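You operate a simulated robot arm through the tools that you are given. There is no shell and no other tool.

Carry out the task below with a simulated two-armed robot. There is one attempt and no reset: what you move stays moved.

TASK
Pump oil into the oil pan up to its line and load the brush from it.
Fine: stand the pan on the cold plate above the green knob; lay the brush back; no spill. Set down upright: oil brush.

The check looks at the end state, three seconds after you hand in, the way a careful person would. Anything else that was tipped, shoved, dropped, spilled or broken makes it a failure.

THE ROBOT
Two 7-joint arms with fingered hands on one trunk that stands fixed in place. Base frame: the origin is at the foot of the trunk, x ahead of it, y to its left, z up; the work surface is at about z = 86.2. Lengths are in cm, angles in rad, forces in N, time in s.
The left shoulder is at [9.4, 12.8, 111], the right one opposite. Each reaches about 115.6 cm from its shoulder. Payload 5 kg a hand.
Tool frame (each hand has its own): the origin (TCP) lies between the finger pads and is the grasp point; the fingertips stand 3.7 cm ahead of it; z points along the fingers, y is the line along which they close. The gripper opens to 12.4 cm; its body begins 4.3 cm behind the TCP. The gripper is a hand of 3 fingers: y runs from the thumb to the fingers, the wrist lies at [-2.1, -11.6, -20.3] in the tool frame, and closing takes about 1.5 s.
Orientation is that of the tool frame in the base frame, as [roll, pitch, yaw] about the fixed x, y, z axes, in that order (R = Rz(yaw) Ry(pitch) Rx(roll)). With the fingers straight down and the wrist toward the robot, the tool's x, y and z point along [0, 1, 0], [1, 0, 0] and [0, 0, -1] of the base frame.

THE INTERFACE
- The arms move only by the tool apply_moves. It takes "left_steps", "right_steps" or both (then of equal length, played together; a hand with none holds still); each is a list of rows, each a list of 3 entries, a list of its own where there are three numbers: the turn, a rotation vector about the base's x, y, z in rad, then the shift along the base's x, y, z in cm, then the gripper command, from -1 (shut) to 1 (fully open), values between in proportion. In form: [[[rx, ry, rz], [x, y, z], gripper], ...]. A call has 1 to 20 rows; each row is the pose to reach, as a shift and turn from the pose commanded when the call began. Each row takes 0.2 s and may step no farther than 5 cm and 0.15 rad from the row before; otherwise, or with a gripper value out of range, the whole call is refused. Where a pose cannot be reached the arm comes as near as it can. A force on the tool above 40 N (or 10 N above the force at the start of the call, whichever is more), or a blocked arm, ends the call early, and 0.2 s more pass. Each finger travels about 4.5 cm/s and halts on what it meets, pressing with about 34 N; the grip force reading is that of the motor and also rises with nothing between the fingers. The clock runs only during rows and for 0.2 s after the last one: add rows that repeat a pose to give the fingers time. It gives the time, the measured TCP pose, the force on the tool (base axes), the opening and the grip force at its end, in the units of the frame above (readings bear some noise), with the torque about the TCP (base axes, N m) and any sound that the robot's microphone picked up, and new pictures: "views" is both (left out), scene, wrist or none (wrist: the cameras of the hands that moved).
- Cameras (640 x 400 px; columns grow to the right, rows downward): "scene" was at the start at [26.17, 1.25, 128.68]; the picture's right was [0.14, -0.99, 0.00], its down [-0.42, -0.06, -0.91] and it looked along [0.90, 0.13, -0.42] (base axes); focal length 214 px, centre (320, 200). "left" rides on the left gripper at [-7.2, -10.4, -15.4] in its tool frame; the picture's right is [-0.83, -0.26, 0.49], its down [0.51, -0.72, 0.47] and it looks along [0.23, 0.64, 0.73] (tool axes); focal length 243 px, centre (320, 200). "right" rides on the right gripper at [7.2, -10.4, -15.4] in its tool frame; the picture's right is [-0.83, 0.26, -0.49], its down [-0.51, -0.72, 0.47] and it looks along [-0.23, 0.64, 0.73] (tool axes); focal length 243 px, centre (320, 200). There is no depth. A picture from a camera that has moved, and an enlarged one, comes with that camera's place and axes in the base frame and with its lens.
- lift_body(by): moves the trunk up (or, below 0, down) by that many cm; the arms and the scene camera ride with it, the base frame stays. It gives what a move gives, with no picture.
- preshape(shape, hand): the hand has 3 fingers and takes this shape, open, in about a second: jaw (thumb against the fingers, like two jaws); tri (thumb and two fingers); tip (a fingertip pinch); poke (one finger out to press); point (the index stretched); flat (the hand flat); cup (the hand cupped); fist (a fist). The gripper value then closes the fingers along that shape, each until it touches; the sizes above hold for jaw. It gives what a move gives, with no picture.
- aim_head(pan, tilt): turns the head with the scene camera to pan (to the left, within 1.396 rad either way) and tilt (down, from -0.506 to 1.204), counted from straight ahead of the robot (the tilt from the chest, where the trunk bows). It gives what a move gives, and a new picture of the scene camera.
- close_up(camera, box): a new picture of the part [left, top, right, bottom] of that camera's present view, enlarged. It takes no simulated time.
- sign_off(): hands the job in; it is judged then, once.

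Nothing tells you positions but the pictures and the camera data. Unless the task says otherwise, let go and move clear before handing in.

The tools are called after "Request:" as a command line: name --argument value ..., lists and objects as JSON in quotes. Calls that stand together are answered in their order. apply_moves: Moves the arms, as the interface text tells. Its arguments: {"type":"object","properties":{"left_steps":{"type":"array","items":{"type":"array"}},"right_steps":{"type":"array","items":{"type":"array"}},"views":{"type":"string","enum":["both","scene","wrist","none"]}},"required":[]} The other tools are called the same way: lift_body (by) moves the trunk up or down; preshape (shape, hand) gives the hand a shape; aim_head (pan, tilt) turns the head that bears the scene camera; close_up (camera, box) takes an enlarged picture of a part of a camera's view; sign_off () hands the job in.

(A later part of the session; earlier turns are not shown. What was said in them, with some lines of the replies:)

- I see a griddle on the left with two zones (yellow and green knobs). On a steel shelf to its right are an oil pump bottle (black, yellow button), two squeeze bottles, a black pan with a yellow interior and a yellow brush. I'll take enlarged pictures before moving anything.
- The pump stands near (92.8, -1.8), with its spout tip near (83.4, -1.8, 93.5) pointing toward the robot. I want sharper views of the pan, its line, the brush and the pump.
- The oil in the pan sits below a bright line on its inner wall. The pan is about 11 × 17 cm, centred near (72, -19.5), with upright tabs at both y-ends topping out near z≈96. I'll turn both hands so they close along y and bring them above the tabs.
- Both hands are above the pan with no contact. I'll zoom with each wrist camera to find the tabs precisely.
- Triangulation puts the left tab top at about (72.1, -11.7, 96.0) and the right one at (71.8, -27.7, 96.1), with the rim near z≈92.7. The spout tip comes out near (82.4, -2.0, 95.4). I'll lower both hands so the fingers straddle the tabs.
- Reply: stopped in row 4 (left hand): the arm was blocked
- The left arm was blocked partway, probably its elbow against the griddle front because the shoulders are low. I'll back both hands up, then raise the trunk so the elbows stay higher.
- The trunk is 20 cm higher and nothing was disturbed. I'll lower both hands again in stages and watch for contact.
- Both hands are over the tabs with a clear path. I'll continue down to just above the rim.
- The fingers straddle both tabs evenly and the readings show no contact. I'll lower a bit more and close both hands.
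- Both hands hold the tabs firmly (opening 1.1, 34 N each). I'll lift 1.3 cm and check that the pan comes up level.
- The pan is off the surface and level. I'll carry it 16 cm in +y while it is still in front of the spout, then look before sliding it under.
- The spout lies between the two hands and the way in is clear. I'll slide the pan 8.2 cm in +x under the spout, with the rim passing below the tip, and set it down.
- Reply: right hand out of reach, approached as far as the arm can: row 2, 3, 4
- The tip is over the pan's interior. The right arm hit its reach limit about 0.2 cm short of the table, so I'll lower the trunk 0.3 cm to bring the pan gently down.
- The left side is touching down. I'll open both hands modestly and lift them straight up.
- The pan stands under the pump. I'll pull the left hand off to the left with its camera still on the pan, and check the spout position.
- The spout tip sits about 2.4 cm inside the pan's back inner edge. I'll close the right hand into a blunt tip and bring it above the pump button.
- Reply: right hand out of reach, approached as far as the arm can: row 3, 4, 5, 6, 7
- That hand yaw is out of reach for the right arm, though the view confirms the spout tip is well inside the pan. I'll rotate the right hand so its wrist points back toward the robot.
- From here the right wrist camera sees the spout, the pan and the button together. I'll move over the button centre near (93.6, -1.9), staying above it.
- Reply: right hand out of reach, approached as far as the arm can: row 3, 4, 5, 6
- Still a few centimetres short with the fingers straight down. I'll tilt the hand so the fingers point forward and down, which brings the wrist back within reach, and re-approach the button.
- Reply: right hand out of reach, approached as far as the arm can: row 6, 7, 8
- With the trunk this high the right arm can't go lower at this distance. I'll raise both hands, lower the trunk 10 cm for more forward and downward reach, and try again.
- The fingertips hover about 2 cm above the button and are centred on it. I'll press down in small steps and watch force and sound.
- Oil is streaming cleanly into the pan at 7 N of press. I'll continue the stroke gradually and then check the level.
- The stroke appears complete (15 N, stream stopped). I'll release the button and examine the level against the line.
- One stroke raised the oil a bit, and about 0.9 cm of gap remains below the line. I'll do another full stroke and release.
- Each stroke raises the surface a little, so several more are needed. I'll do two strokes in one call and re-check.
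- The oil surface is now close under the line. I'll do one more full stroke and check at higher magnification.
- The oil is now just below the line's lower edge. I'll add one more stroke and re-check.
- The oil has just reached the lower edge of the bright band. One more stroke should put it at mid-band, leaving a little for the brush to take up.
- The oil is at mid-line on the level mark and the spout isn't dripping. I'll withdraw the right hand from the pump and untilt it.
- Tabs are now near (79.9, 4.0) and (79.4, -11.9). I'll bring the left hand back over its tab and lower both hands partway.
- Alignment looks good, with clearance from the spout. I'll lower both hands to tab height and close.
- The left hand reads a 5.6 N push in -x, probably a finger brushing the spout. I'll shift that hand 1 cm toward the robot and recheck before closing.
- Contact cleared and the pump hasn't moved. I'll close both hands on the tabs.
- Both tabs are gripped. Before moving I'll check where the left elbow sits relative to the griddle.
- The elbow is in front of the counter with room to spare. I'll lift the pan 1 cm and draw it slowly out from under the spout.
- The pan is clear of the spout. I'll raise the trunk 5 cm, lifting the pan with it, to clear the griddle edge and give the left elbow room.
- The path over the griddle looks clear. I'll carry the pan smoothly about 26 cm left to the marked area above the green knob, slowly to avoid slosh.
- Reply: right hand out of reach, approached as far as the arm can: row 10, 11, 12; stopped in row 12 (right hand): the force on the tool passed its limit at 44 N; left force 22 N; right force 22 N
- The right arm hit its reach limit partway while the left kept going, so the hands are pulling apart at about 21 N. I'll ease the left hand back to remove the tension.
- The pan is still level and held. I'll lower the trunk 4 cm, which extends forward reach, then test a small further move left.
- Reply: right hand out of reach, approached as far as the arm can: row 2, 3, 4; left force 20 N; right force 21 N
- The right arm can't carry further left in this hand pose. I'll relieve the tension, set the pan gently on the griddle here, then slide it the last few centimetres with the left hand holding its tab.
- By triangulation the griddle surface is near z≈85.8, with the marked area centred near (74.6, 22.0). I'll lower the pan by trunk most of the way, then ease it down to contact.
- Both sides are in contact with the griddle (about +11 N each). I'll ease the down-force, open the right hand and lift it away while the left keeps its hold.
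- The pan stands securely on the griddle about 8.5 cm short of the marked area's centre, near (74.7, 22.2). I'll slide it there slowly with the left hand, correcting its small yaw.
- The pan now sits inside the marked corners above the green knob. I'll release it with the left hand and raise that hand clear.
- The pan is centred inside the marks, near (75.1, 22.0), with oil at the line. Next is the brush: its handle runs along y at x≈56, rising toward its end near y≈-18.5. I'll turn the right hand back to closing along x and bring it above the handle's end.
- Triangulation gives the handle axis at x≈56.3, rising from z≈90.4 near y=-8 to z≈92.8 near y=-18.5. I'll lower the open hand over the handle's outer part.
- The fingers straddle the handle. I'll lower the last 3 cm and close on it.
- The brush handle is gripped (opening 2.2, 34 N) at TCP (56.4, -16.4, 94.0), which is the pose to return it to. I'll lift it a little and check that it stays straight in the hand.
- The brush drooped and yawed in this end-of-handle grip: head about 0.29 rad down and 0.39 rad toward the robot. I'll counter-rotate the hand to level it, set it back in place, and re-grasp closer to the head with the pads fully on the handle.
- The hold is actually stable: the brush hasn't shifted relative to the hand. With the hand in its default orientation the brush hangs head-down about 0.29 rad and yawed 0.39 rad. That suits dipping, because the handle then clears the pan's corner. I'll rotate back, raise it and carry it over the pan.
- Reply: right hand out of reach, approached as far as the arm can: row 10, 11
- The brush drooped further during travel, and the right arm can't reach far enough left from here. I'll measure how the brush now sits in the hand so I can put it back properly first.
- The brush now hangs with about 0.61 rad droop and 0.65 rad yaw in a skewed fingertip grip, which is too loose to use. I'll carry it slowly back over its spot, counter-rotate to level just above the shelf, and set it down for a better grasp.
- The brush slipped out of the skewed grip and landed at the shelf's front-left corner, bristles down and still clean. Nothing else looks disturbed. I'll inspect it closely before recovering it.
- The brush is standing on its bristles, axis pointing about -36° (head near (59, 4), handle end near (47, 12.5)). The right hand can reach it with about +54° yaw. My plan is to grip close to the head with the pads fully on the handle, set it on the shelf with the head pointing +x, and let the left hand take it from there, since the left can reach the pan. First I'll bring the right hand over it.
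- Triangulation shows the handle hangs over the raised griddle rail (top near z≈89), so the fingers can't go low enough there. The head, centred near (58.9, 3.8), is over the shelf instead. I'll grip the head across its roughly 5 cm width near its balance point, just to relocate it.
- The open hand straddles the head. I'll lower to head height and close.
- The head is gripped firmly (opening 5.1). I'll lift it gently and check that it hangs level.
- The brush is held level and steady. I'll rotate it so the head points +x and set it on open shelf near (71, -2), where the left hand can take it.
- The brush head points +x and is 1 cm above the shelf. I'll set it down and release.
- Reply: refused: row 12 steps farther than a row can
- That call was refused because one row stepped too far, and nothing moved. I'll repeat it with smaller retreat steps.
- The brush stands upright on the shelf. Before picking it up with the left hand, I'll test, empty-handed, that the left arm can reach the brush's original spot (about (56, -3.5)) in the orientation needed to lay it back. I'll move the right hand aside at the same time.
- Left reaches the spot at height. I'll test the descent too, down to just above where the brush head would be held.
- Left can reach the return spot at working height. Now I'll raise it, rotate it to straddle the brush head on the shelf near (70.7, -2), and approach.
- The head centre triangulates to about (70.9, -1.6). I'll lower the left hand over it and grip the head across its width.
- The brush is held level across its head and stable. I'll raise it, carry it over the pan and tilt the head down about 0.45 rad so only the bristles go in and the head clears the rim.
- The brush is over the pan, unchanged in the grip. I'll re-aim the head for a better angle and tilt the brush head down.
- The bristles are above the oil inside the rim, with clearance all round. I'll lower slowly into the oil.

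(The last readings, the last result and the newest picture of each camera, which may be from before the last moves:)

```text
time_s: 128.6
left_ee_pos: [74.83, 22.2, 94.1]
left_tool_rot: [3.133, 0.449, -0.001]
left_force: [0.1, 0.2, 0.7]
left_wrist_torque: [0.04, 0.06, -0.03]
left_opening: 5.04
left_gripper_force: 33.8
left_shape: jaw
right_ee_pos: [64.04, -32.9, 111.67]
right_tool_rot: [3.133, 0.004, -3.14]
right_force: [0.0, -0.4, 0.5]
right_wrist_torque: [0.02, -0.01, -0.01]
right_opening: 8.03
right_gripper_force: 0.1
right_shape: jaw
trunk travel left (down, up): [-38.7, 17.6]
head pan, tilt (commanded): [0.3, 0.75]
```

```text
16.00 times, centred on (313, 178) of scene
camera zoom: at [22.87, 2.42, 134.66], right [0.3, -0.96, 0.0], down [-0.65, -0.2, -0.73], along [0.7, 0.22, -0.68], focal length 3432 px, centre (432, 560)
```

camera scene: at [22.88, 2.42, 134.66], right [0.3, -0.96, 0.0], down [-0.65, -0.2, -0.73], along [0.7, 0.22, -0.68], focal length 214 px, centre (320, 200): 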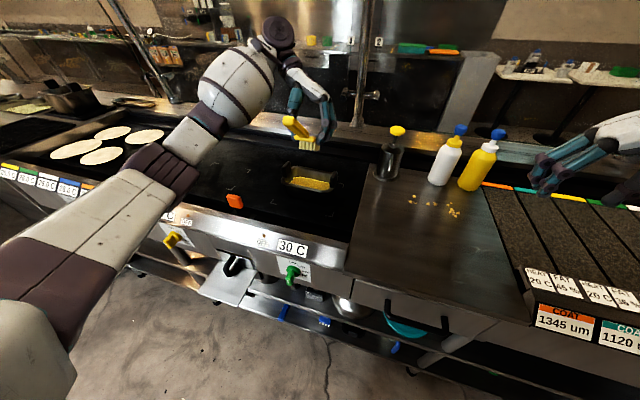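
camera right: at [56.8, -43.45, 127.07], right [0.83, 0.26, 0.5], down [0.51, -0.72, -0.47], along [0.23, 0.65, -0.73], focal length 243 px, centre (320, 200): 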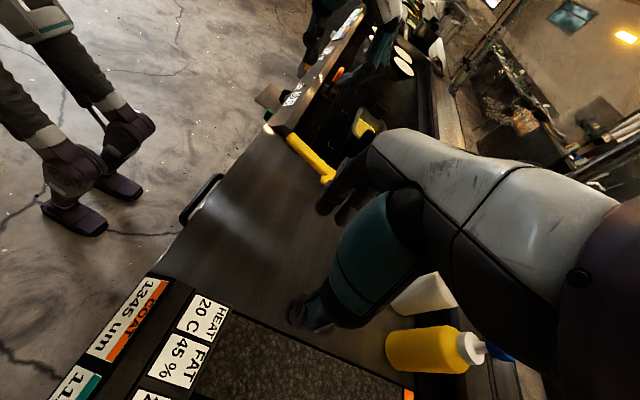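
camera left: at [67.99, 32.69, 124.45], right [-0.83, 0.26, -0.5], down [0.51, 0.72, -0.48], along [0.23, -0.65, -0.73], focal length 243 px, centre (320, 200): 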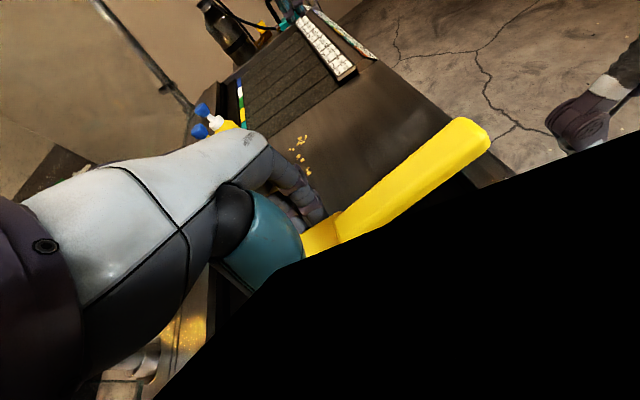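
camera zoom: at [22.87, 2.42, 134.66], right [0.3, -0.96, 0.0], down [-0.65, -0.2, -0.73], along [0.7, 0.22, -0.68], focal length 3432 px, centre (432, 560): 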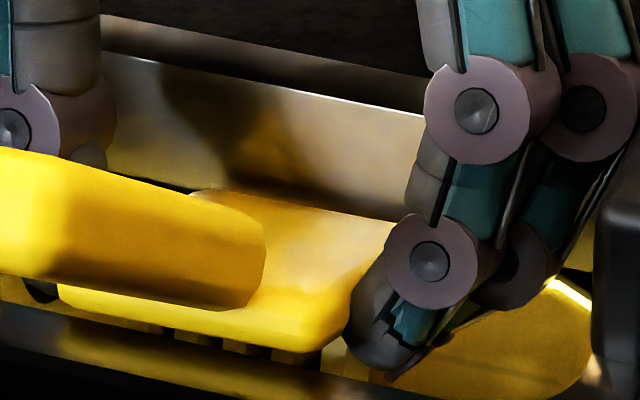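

The bristles are well submerged. I'll lift them just out of the oil and hold the brush low over the pan to let it drip off.

Request:
apply_moves --left_steps '[[[0, 0, 0], [0, 0, 0.5], -1], [[0, 0, 0], [0, 0, 1.0], -1], [[0, 0, 0], [0, 0, 1.6], -1], [[0, 0, 0], [0, 0, 2.3], -1], [[0, 0, 0], [0, 0, 3.0], -1], [[0, 0, 0], [0, 0, 3.8], -1], [[0, 0, 0], [0, 0, 4.5], -1], [[0, 0, 0], [0, 0, 4.5], -1], [[0, 0, 0], [0, 0, 4.5], -1], [[0, 0, 0], [0, 0, 4.5], -1], [[0, 0, 0], [0, 0, 4.5], -1], [[0, 0, 0], [0, 0, 4.5], -1], [[0, 0, 0], [0, 0, 4.5], -1], [[0, 0, 0], [0, 0, 4.5], -1]]' --views "none"

Request:
close_up --camera "scene" --box '[285, 130, 345, 200]'

Request:
close_up --camera "scene" --box '[298, 150, 328, 190]'

```text
time_s: 131.6
left_ee_pos: [74.75, 22.24, 98.41]
left_tool_rot: [3.132, 0.45, -0.001]
left_force: [-0.6, 0.8, -1.9]
left_wrist_torque: [0.04, -0.04, 0.0]
left_opening: 5.0
left_gripper_force: 34.6
left_shape: jaw
right_ee_pos: [63.97, -32.91, 111.73]
right_tool_rot: [3.133, 0.003, -3.14]
right_force: [0.5, -0.4, 0.0]
right_wrist_torque: [0.01, -0.02, 0.03]
right_opening: 8.04
right_gripper_force: 0.1
right_shape: jaw
trunk travel left (down, up): [-38.7, 17.6]
head pan, tilt (commanded): [0.3, 0.75]
```

```text
5.71 times, centred on (315, 165) of scene
camera zoom: at [22.87, 2.42, 134.66], right [0.3, -0.96, 0.0], down [-0.65, -0.2, -0.73], along [0.7, 0.22, -0.68], focal length 1226 px, centre (349, 400)
```

zoom: 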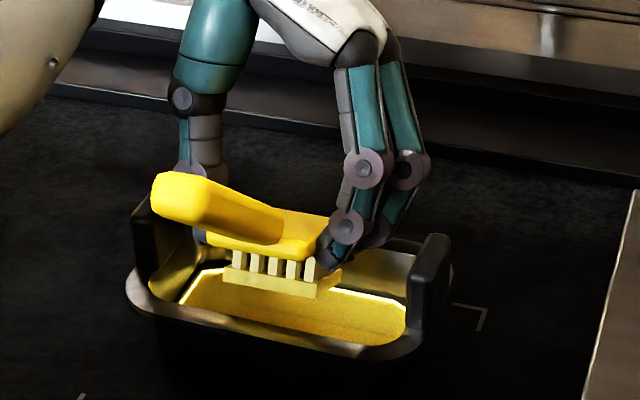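

```text
10.00 times, centred on (313, 170) of scene
camera zoom: at [22.87, 2.42, 134.66], right [0.3, -0.96, 0.0], down [-0.65, -0.2, -0.73], along [0.7, 0.22, -0.68], focal length 2145 px, centre (390, 500)
```

zoom: 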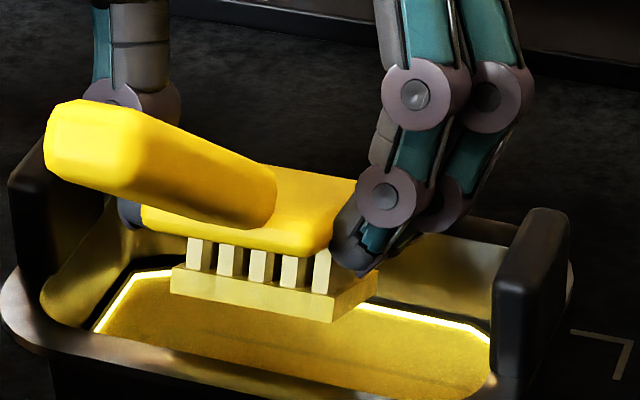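

The brush is loaded: oil now coats the bristle tips. I see no drips. I'll hold a little longer, raise it and level it slowly over the pan.

Request:
apply_moves --left_steps '[[[0, 0, 0], [0, 0, 0], -1], [[0, 0, 0], [0, 0, 0], -1], [[0, 0, 0], [0, 0, 0], -1], [[0, 0, 0], [0, 0, 0], -1], [[0, 0, 0], [0, 0, 0], -1], [[0, 0, 0], [0, 0, 0], -1], [[0, 0, 0], [0, 0, 0.5], -1], [[0, 0, 0], [0, 0, 1.3], -1], [[0, -0.05, 0], [0, 0, 2.2], -1], [[0, -0.1, 0], [0, 0, 3.2], -1], [[0, -0.16, 0], [0, 0, 4.2], -1], [[0, -0.22, 0], [0, 0, 5.2], -1], [[0, -0.28, 0], [0, 0, 6.2], -1], [[0, -0.34, 0], [0, 0, 7], -1], [[0, -0.4, 0], [0, 0, 7.5], -1], [[0, -0.45, 0], [0, 0, 7.8], -1], [[0, -0.45, 0], [0, 0, 7.8], -1], [[0, -0.45, 0], [0, 0, 7.8], -1], [[0, -0.45, 0], [0, 0, 7.8], -1], [[0, -0.45, 0], [0, 0, 7.8], -1]]' --views "none"

Request:
close_up --camera "scene" --box '[270, 100, 360, 200]'

Request:
close_up --camera "scene" --box '[285, 160, 340, 195]'

```text
time_s: 135.8
left_ee_pos: [75.02, 22.3, 106.35]
left_tool_rot: [3.134, 0.0, 0.001]
left_force: [-0.5, -0.5, -1.8]
left_wrist_torque: [0.0, 0.02, 0.03]
left_opening: 4.98
left_gripper_force: 34.2
left_shape: jaw
right_ee_pos: [64.09, -32.97, 111.79]
right_tool_rot: [3.134, 0.004, -3.14]
right_force: [-0.4, 0.1, -0.9]
right_wrist_torque: [0.0, 0.01, -0.01]
right_opening: 8.03
right_gripper_force: 0.0
right_shape: jaw
trunk travel left (down, up): [-38.7, 17.6]
head pan, tilt (commanded): [0.3, 0.75]
```

```text
4.00 times, centred on (315, 150) of scene
camera zoom: at [22.88, 2.42, 134.66], right [0.3, -0.96, 0.0], down [-0.65, -0.2, -0.73], along [0.7, 0.22, -0.68], focal length 858 px, centre (340, 400)
```

zoom: 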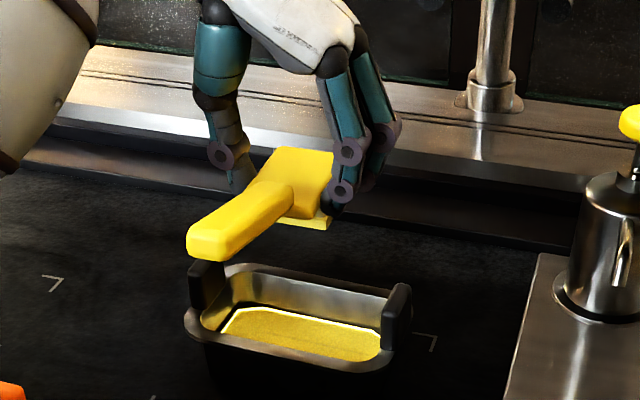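

```text
11.43 times, centred on (312, 178) of scene
camera zoom: at [22.88, 2.42, 134.66], right [0.3, -0.96, 0.0], down [-0.65, -0.2, -0.73], along [0.7, 0.22, -0.68], focal length 2451 px, centre (406, 457)
```

zoom: 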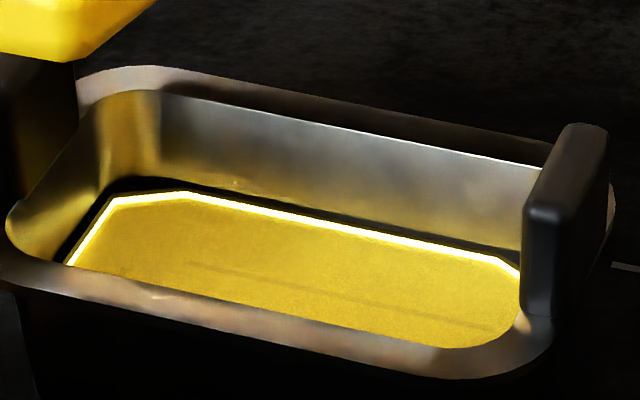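

Request:
close_up --camera "scene" --box '[288, 170, 312, 190]'

Request:
close_up --camera "scene" --box '[310, 172, 334, 192]'

Request:
close_up --camera "scene" --box '[290, 130, 330, 165]'

```text
16.00 times, centred on (300, 180) of scene
camera zoom: at [22.88, 2.42, 134.66], right [0.3, -0.96, 0.0], down [-0.65, -0.2, -0.73], along [0.7, 0.22, -0.68], focal length 3432 px, centre (640, 520)
```

zoom: 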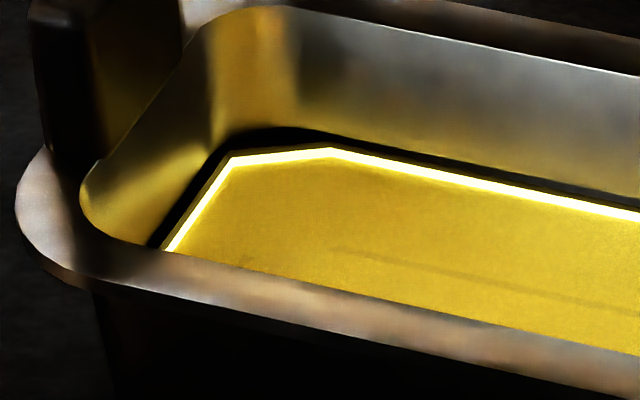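

```text
16.00 times, centred on (322, 182) of scene
camera zoom: at [22.88, 2.42, 134.66], right [0.3, -0.96, 0.0], down [-0.65, -0.2, -0.73], along [0.7, 0.22, -0.68], focal length 3432 px, centre (288, 488)
```

zoom: 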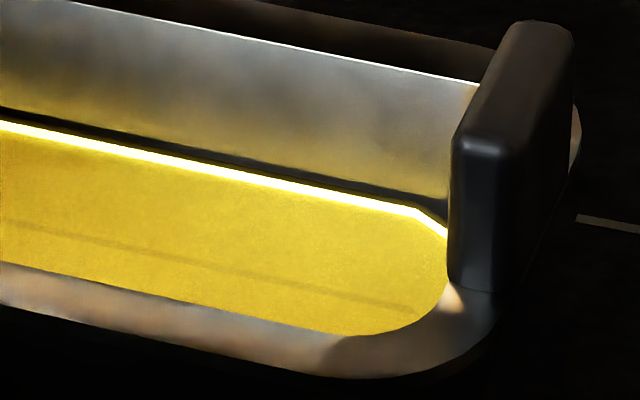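

```text
11.43 times, centred on (310, 148) of scene
camera zoom: at [22.88, 2.42, 134.66], right [0.3, -0.96, 0.0], down [-0.65, -0.2, -0.73], along [0.7, 0.22, -0.68], focal length 2451 px, centre (434, 800)
```

zoom: 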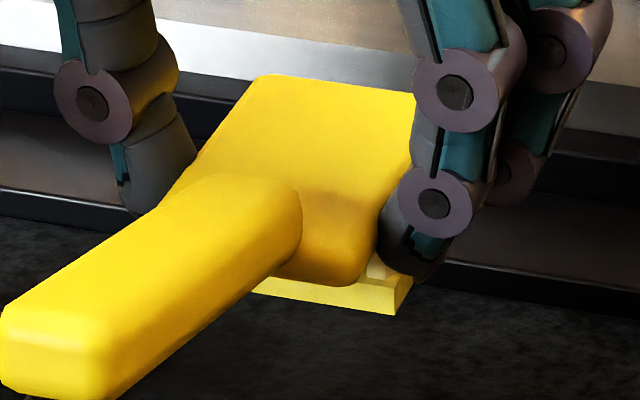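

The oil still sits at the line band and no drips are visible. I'll carry the brush smoothly back to its spot on the shelf while turning it to its original orientation.

Request:
apply_moves --left_steps '[[[0, 0, 0.031], [-0.38, -0.52, 0], -1], [[0, 0, 0.094], [-1.15, -1.55, 0], -1], [[0, 0, 0.188], [-2.29, -3.11, 0], -1], [[0, 0, 0.314], [-3.82, -5.18, 0], -1], [[0, 0, 0.44], [-5.35, -7.25, 0], -1], [[0, 0, 0.565], [-6.88, -9.32, 0], -1], [[0, 0, 0.69], [-8.4, -11.4, 0], -1], [[0, 0, 0.815], [-9.93, -13.5, 0], -1], [[0, 0, 0.94], [-11.46, -15.5, 0], -1], [[0, 0, 1.065], [-12.99, -17.6, 0], -1], [[0, 0, 1.19], [-14.5, -19.7, 0], -1], [[0, 0, 1.3], [-15.9, -21.5, 0], -1], [[0, 0, 1.4], [-17.1, -23.1, 0], -1], [[0, 0, 1.48], [-18.1, -24.5, 0], -1], [[0, 0, 1.54], [-18.8, -25.4, 0], -1], [[0, 0, 1.5708], [-19.1, -25.9, 0], -1], [[0, 0, 1.5708], [-19.1, -25.9, 0], -1]]' --views "both"

Request:
close_up --camera "scene" --box '[330, 130, 450, 260]'

```text
time_s: 139.4
left_ee_pos: [55.82, -3.78, 106.55]
left_tool_rot: [3.132, -0.001, 1.572]
left_force: [0.4, 0.5, -0.7]
left_wrist_torque: [-0.01, 0.02, -0.01]
left_opening: 5.0
left_gripper_force: 34.1
left_shape: jaw
right_ee_pos: [64.24, -33.06, 111.72]
right_tool_rot: [3.133, 0.004, -3.141]
right_force: [-0.1, -0.1, -0.1]
right_wrist_torque: [0.03, -0.02, -0.04]
right_opening: 8.04
right_gripper_force: 0.1
right_shape: jaw
trunk travel left (down, up): [-38.7, 17.6]
head pan, tilt (commanded): [0.3, 0.75]
camera scene: at [22.89, 2.43, 134.66], right [0.3, -0.96, 0.0], down [-0.65, -0.2, -0.73], along [0.7, 0.22, -0.68], focal length 214 px, centre (320, 200)
camera left: at [45.3, -10.94, 121.72], right [-0.26, -0.83, -0.49], down [-0.72, 0.51, -0.48], along [0.65, 0.23, -0.73], focal length 243 px, centre (320, 200)
```

scene: 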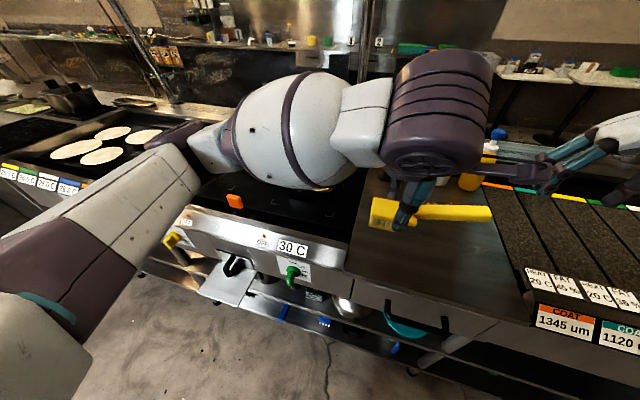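
left: 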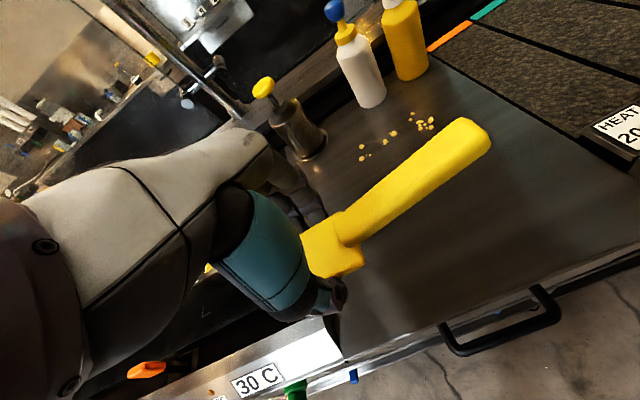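

```text
3.08 times, centred on (390, 195) of scene
camera zoom: at [22.89, 2.43, 134.66], right [0.3, -0.96, 0.0], down [-0.65, -0.2, -0.73], along [0.7, 0.22, -0.68], focal length 660 px, centre (105, 215)
```

zoom: 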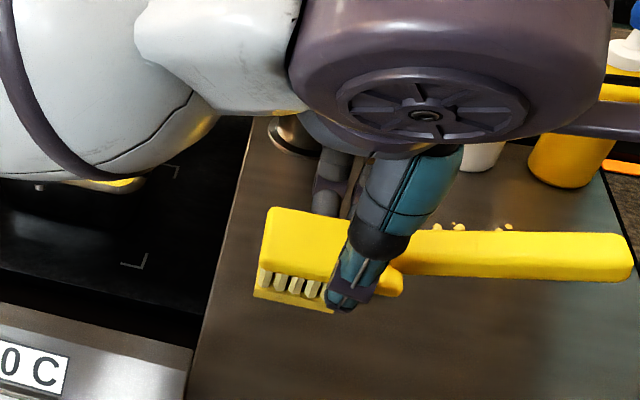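

The brush is over its original spot in its original orientation, with no drips. I'll lower it gently to the shelf.

Request:
apply_moves --left_steps '[[[0, 0, 0], [0.05, -0.1, -2.5], -1], [[0, 0, 0], [0.1, -0.2, -5.5], -1], [[0, 0, 0], [0.1, -0.3, -8.5], -1], [[0, 0, 0], [0.1, -0.3, -11], -1], [[0, 0, 0], [0.1, -0.3, -12.8], -1], [[0, 0, 0], [0.1, -0.3, -13.8], -1], [[0, 0, 0], [0.1, -0.3, -14.3], -1], [[0, 0, 0], [0.1, -0.3, -14.3], -1]]' --views "none"

Request:
close_up --camera "scene" --box '[340, 180, 470, 280]'

```text
time_s: 141.2
left_ee_pos: [55.99, -3.8, 92.19]
left_tool_rot: [3.133, -0.001, 1.571]
left_force: [0.7, 0.3, -1.4]
left_wrist_torque: [0.02, 0.02, 0.04]
left_opening: 5.0
left_gripper_force: 33.9
left_shape: jaw
right_ee_pos: [64.04, -33.01, 111.8]
right_tool_rot: [3.133, 0.003, -3.139]
right_force: [1.2, -0.2, 0.0]
right_wrist_torque: [-0.02, 0.0, 0.01]
right_opening: 8.01
right_gripper_force: 0.0
right_shape: jaw
trunk travel left (down, up): [-38.7, 17.6]
head pan, tilt (commanded): [0.3, 0.75]
```

```text
4.00 times, centred on (405, 230) of scene
camera zoom: at [22.86, 2.41, 134.67], right [0.3, -0.96, 0.0], down [-0.65, -0.2, -0.73], along [0.7, 0.22, -0.68], focal length 858 px, centre (-20, 80)
```

zoom: 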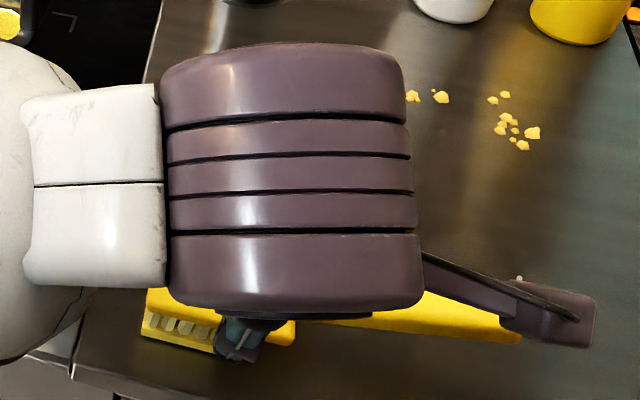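

Request:
apply_moves --left_steps '[[[0, 0, 0], [0, 0, -0.2], -1], [[0, 0, 0], [0, 0, -0.4], -1], [[0, 0, 0], [0, 0, -0.4], -1]]' --views "none"

```text
time_s: 142.0
left_ee_pos: [55.83, -3.94, 91.82]
left_tool_rot: [3.133, 0.0, 1.572]
left_force: [0.0, 0.4, 1.9]
left_wrist_torque: [0.06, -0.05, -0.01]
left_opening: 5.02
left_gripper_force: 33.9
left_shape: jaw
right_ee_pos: [63.95, -32.9, 111.76]
right_tool_rot: [3.132, 0.004, -3.141]
right_force: [-0.5, 0.5, 0.1]
right_wrist_torque: [-0.02, 0.04, -0.02]
right_opening: 8.02
right_gripper_force: 0.0
right_shape: jaw
trunk travel left (down, up): [-38.7, 17.6]
head pan, tilt (commanded): [0.3, 0.75]
```

The bristles are touching the shelf (force now +1.9 N). I'll open slowly and lift straight up.

Request:
apply_moves --left_steps '[[[0, 0, 0], [0, 0, 0], -0.5], [[0, 0, 0], [0, 0, 0], -0.1], [[0, 0, 0], [0, 0, 0], 0.1], [[0, 0, 0], [0, 0, 0], 0.25], [[0, 0, 0], [0, 0, 0], 0.3], [[0, 0, 0], [0, 0, 0], 0.3], [[0, 0, 0], [0, 0, 1], 0.3], [[0, 0, 0], [0, 0, 3], 0.3], [[0, 0, 0], [0, 0, 6.5], 0.3], [[0, 0, 0], [0, 0, 11], 0.3], [[0, 0, 0], [0, 2, 15], 0.3], [[0, 0, 0], [0, 6, 17], 0.3], [[0, 0, 0], [0, 10.5, 18], 0.3]]' --views "scene"

Request:
close_up --camera "scene" --box '[340, 180, 470, 280]'

```text
time_s: 144.8
left_ee_pos: [55.69, 6.56, 109.63]
left_tool_rot: [3.133, 0.001, 1.568]
left_force: [-0.3, 0.0, -0.1]
left_wrist_torque: [-0.02, -0.02, 0.0]
left_opening: 8.04
left_gripper_force: 0.1
left_shape: jaw
right_ee_pos: [63.86, -32.77, 111.85]
right_tool_rot: [3.135, 0.004, -3.139]
right_force: [-0.6, 0.9, -0.1]
right_wrist_torque: [-0.02, 0.02, -0.02]
right_opening: 8.03
right_gripper_force: 0.0
right_shape: jaw
trunk travel left (down, up): [-38.7, 17.6]
head pan, tilt (commanded): [0.3, 0.75]
camera scene: at [22.77, 2.6, 134.68], right [0.3, -0.96, 0.0], down [-0.65, -0.2, -0.73], along [0.7, 0.22, -0.68], focal length 214 px, centre (320, 200)
```

scene: 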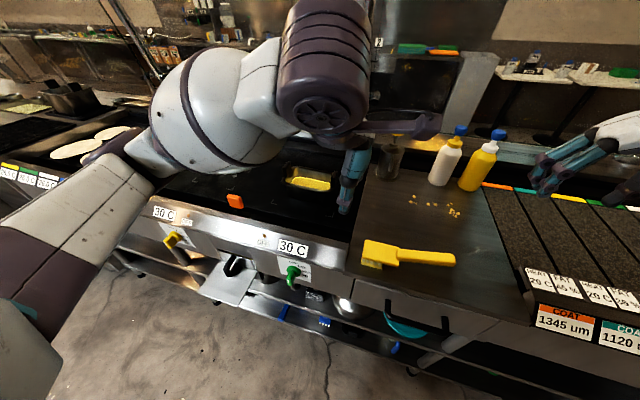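

```text
4.00 times, centred on (405, 230) of scene
camera zoom: at [22.77, 2.6, 134.68], right [0.3, -0.96, 0.0], down [-0.65, -0.2, -0.73], along [0.7, 0.22, -0.68], focal length 858 px, centre (-20, 80)
```

zoom: 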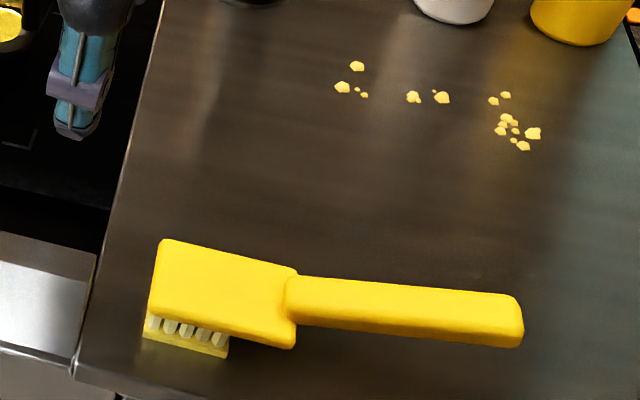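

The brush is upright in its place and loaded. I'll move both arms well clear and do a final check of the whole scene.

Request:
apply_moves --left_steps '[[[0, 0, 0], [0, 2, 3], 0.3], [[0, 0, 0], [1, 5, 7], 0.3], [[0, 0, 0], [2, 9, 10], 0.3], [[0, 0, 0], [3, 13, 13], 0.3], [[0, 0, 0], [4, 17, 16], 0.3], [[0, 0, 0], [5, 20, 18], 0.3], [[0, 0, 0], [5, 22, 18], 0.3]]' --right_steps '[[[0, 0, 0], [0, 0, 2], 0.3], [[0, 0, 0], [0, 0, 4], 0.3], [[0, 0, 0], [0, 0, 6], 0.3], [[0, 0, 0], [0, 0, 8], 0.3], [[0, 0, 0], [0, 0, 10], 0.3], [[0, 0, 0], [0, 0, 12], 0.3], [[0, 0, 0], [0, 0, 12], 0.3]]' --views "none"

Request:
aim_head --pan 0.1 --tilt 0.7

Request:
close_up --camera "scene" --box '[300, 100, 520, 290]'

Request:
close_up --camera "scene" --box '[120, 110, 340, 300]'

```text
refused: row 2 steps farther than a row can; nothing moved
```

```text
time_s: 145.5
left_ee_pos: [55.74, 6.19, 109.75]
left_tool_rot: [3.134, -0.004, 1.57]
left_force: [0.2, -0.3, 0.1]
left_wrist_torque: [-0.01, 0.03, 0.03]
left_opening: 8.03
left_gripper_force: 0.1
left_shape: jaw
right_ee_pos: [63.92, -32.97, 111.68]
right_tool_rot: [3.134, 0.004, -3.14]
right_force: [-0.5, 0.0, -0.7]
right_wrist_torque: [0.04, -0.01, -0.05]
right_opening: 8.06
right_gripper_force: 0.2
right_shape: jaw
trunk travel left (down, up): [-38.7, 17.6]
head pan, tilt (commanded): [0.099, 0.7]
camera scene: at [23.41, 0.76, 135.08], right [0.1, -0.99, 0.0], down [-0.64, -0.06, -0.76], along [0.76, 0.08, -0.64], focal length 214 px, centre (320, 200)
```

scene: 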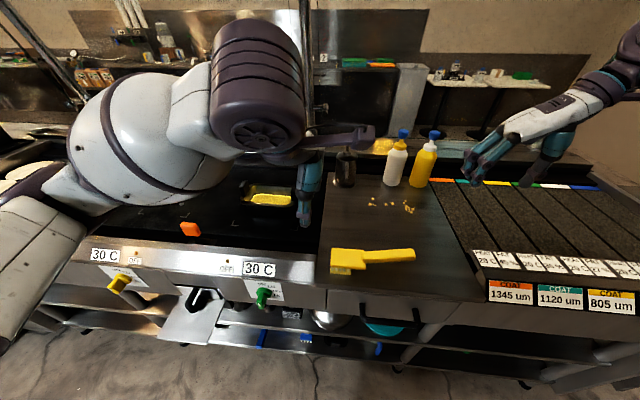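

```text
2.11 times, centred on (410, 195) of scene
camera zoom: at [23.41, 0.76, 135.08], right [0.1, -0.99, 0.0], down [-0.64, -0.06, -0.76], along [0.76, 0.08, -0.64], focal length 452 px, centre (130, 210)
```

zoom: 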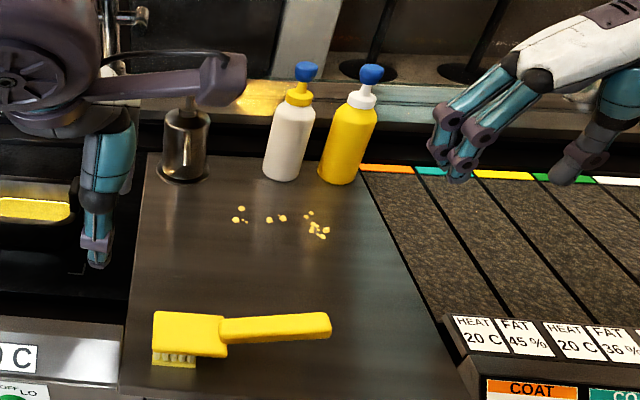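

```text
2.11 times, centred on (230, 205) of scene
camera zoom: at [23.41, 0.76, 135.08], right [0.1, -0.99, 0.0], down [-0.64, -0.06, -0.76], along [0.76, 0.08, -0.64], focal length 452 px, centre (510, 190)
```

zoom: 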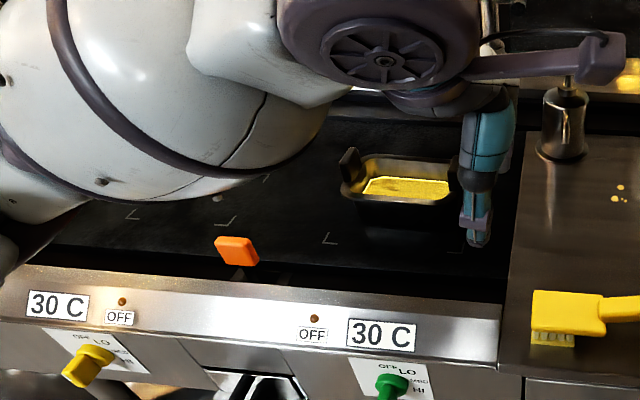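

The retreat was refused because one row stepped too far. I'll redo it with smaller steps.

Request:
apply_moves --left_steps '[[[0, 0, 0], [0, 1, 3], 0.3], [[0, 0, 0], [0.5, 3, 6], 0.3], [[0, 0, 0], [1, 5.5, 9], 0.3], [[0, 0, 0], [1.5, 8.5, 12], 0.3], [[0, 0, 0], [2, 11.5, 15], 0.3], [[0, 0, 0], [2.5, 15, 17], 0.3], [[0, 0, 0], [3, 19, 18], 0.3], [[0, 0, 0], [3, 23, 19], 0.3], [[0, 0, 0], [3, 27, 19], 0.3], [[0, 0, 0], [3, 30, 19], 0.3]]' --right_steps '[[[0, 0, 0], [0, 0, 1.5], 0.3], [[0, 0, 0], [0, 0, 3], 0.3], [[0, 0, 0], [0, 0, 4.5], 0.3], [[0, 0, 0], [0, 0, 6], 0.3], [[0, 0, 0], [0, 0, 7.5], 0.3], [[0, 0, 0], [0, 0, 9], 0.3], [[0, 0, 0], [0, 0, 10.5], 0.3], [[0, 0, 0], [0, 0, 12], 0.3], [[0, 0, 0], [0, 0, 12], 0.3], [[0, 0, 0], [0, 0, 12], 0.3]]' --views "scene"

Request:
close_up --camera "scene" --box '[300, 100, 520, 290]'

Request:
close_up --camera "scene" --box '[120, 110, 340, 300]'

Request:
close_up --camera "scene" --box '[220, 165, 320, 245]'

```text
time_s: 147.7
left_ee_pos: [58.92, 36.86, 128.84]
left_tool_rot: [3.134, 0.0, 1.573]
left_force: [0.3, -0.2, 0.2]
left_wrist_torque: [-0.05, -0.02, -0.03]
left_opening: 8.05
left_gripper_force: 0.0
left_shape: jaw
right_ee_pos: [63.81, -32.97, 124.01]
right_tool_rot: [3.135, 0.004, -3.139]
right_force: [-0.1, 1.0, -0.5]
right_wrist_torque: [-0.05, -0.01, -0.03]
right_opening: 8.03
right_gripper_force: 0.0
right_shape: jaw
trunk travel left (down, up): [-38.7, 17.6]
head pan, tilt (commanded): [0.099, 0.7]
camera scene: at [23.34, 0.91, 135.1], right [0.1, -0.99, 0.0], down [-0.64, -0.06, -0.77], along [0.76, 0.08, -0.64], focal length 214 px, centre (320, 200)
```

scene: 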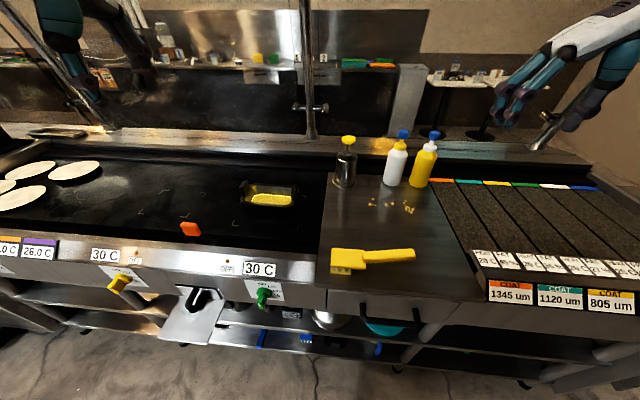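

```text
2.11 times, centred on (410, 195) of scene
camera zoom: at [23.34, 0.91, 135.1], right [0.1, -0.99, 0.0], down [-0.64, -0.06, -0.77], along [0.76, 0.08, -0.64], focal length 452 px, centre (130, 210)
```

zoom: 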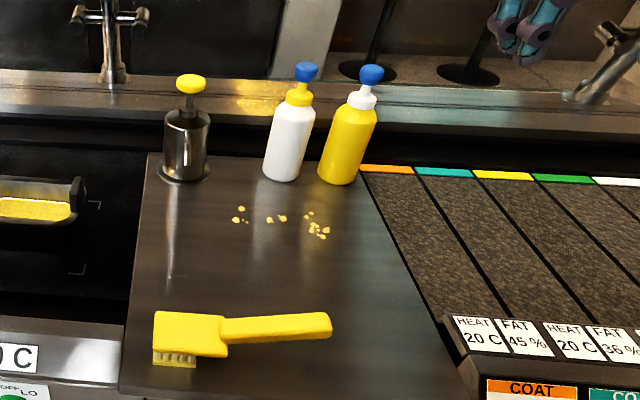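

```text
2.11 times, centred on (230, 205) of scene
camera zoom: at [23.34, 0.91, 135.1], right [0.1, -0.99, 0.0], down [-0.64, -0.06, -0.77], along [0.76, 0.08, -0.64], focal length 452 px, centre (510, 190)
```

zoom: 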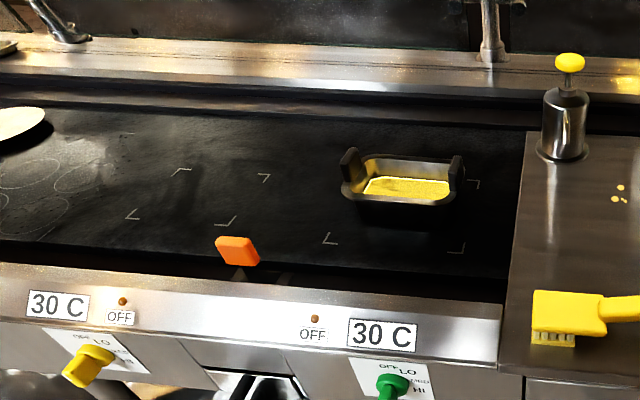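

```text
5.00 times, centred on (270, 205) of scene
camera zoom: at [23.34, 0.91, 135.1], right [0.1, -0.99, 0.0], down [-0.64, -0.06, -0.77], along [0.76, 0.08, -0.64], focal length 1072 px, centre (570, 175)
```

zoom: 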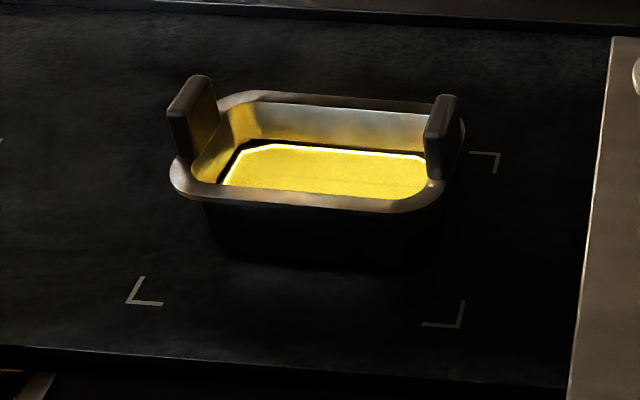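

Everything looks in place: pan centred in the marks with oil at its line, brush upright and loaded, knobs off, bottles and pump standing. One last zoom on the shelf near the spout and the brush for any stray oil.

Request:
close_up --camera "scene" --box '[318, 125, 420, 230]'

Request:
close_up --camera "scene" --box '[315, 220, 435, 300]'

Request:
close_up --camera "scene" --box '[210, 225, 345, 310]'

```text
3.81 times, centred on (369, 178) of scene
camera zoom: at [23.34, 0.91, 135.1], right [0.1, -0.99, 0.0], down [-0.64, -0.06, -0.77], along [0.76, 0.08, -0.64], focal length 817 px, centre (133, 286)
```

zoom: 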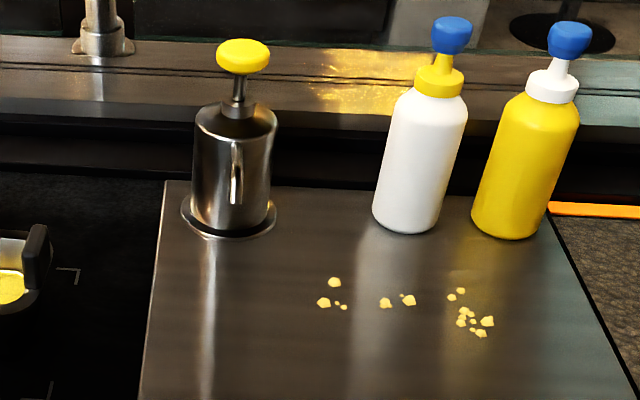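

```text
5.00 times, centred on (375, 260) of scene
camera zoom: at [23.34, 0.91, 135.1], right [0.1, -0.99, 0.0], down [-0.64, -0.06, -0.77], along [0.76, 0.08, -0.64], focal length 1072 px, centre (45, -100)
```

zoom: 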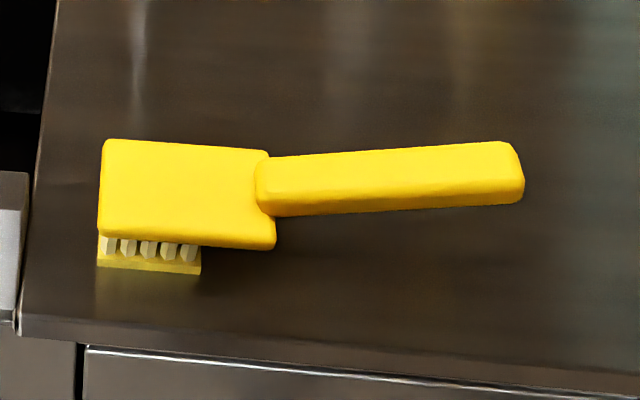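

```text
4.71 times, centred on (278, 268) of scene
camera zoom: at [23.34, 0.91, 135.1], right [0.1, -0.99, 0.0], down [-0.64, -0.06, -0.77], along [0.76, 0.08, -0.64], focal length 1009 px, centre (520, -118)
```

zoom: 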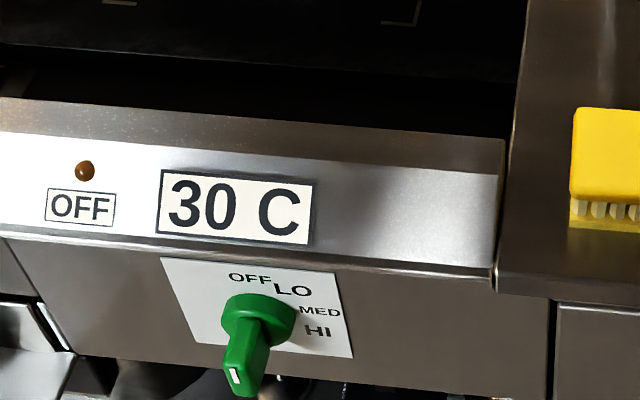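

I see the final state: pan on the cold plate inside the marks with oil at its line, and the loaded brush upright about 1.5 cm from where it started. Both hands are empty and clear, and I see no stray oil on the shelf or griddle. I'm handing in.

Request:
sign_off

```text
The job is handed in.
```

The job is handed in: by my final camera views everything asked for is done, but the brush was dropped once along the way. I haven't seen the result of the check.

- **Oil:** I gave the pump seven full strokes, which brought the oil to the middle of the bright line. After the brush took its load, the level still sat within the line.
- **Pan:** It stands on the cold plate above the green knob, centred inside the corner marks. I carried it with both hands to the griddle, then slid it the last 9 cm or so with the left hand, because the right arm could not reach.
- **Brush:** Its bristles are loaded with oil, and it stands upright about 1.5 cm from its original place, in its original orientation.
- **Dropped brush:** While still clean, the brush slipped out of the right hand. It landed upright at the front-left corner of the shelf, and I picked it up again with a better grip.
- **Light contacts:** A finger pressed the pump spout at about 6 N while I was re-gripping the pan. Early on, the left arm was briefly blocked, probably by the griddle front. I saw nothing moved or damaged either time.
- **Spills and surroundings:** I saw no stray oil. The bottles, pump, knobs and scraper look as they did at the start.
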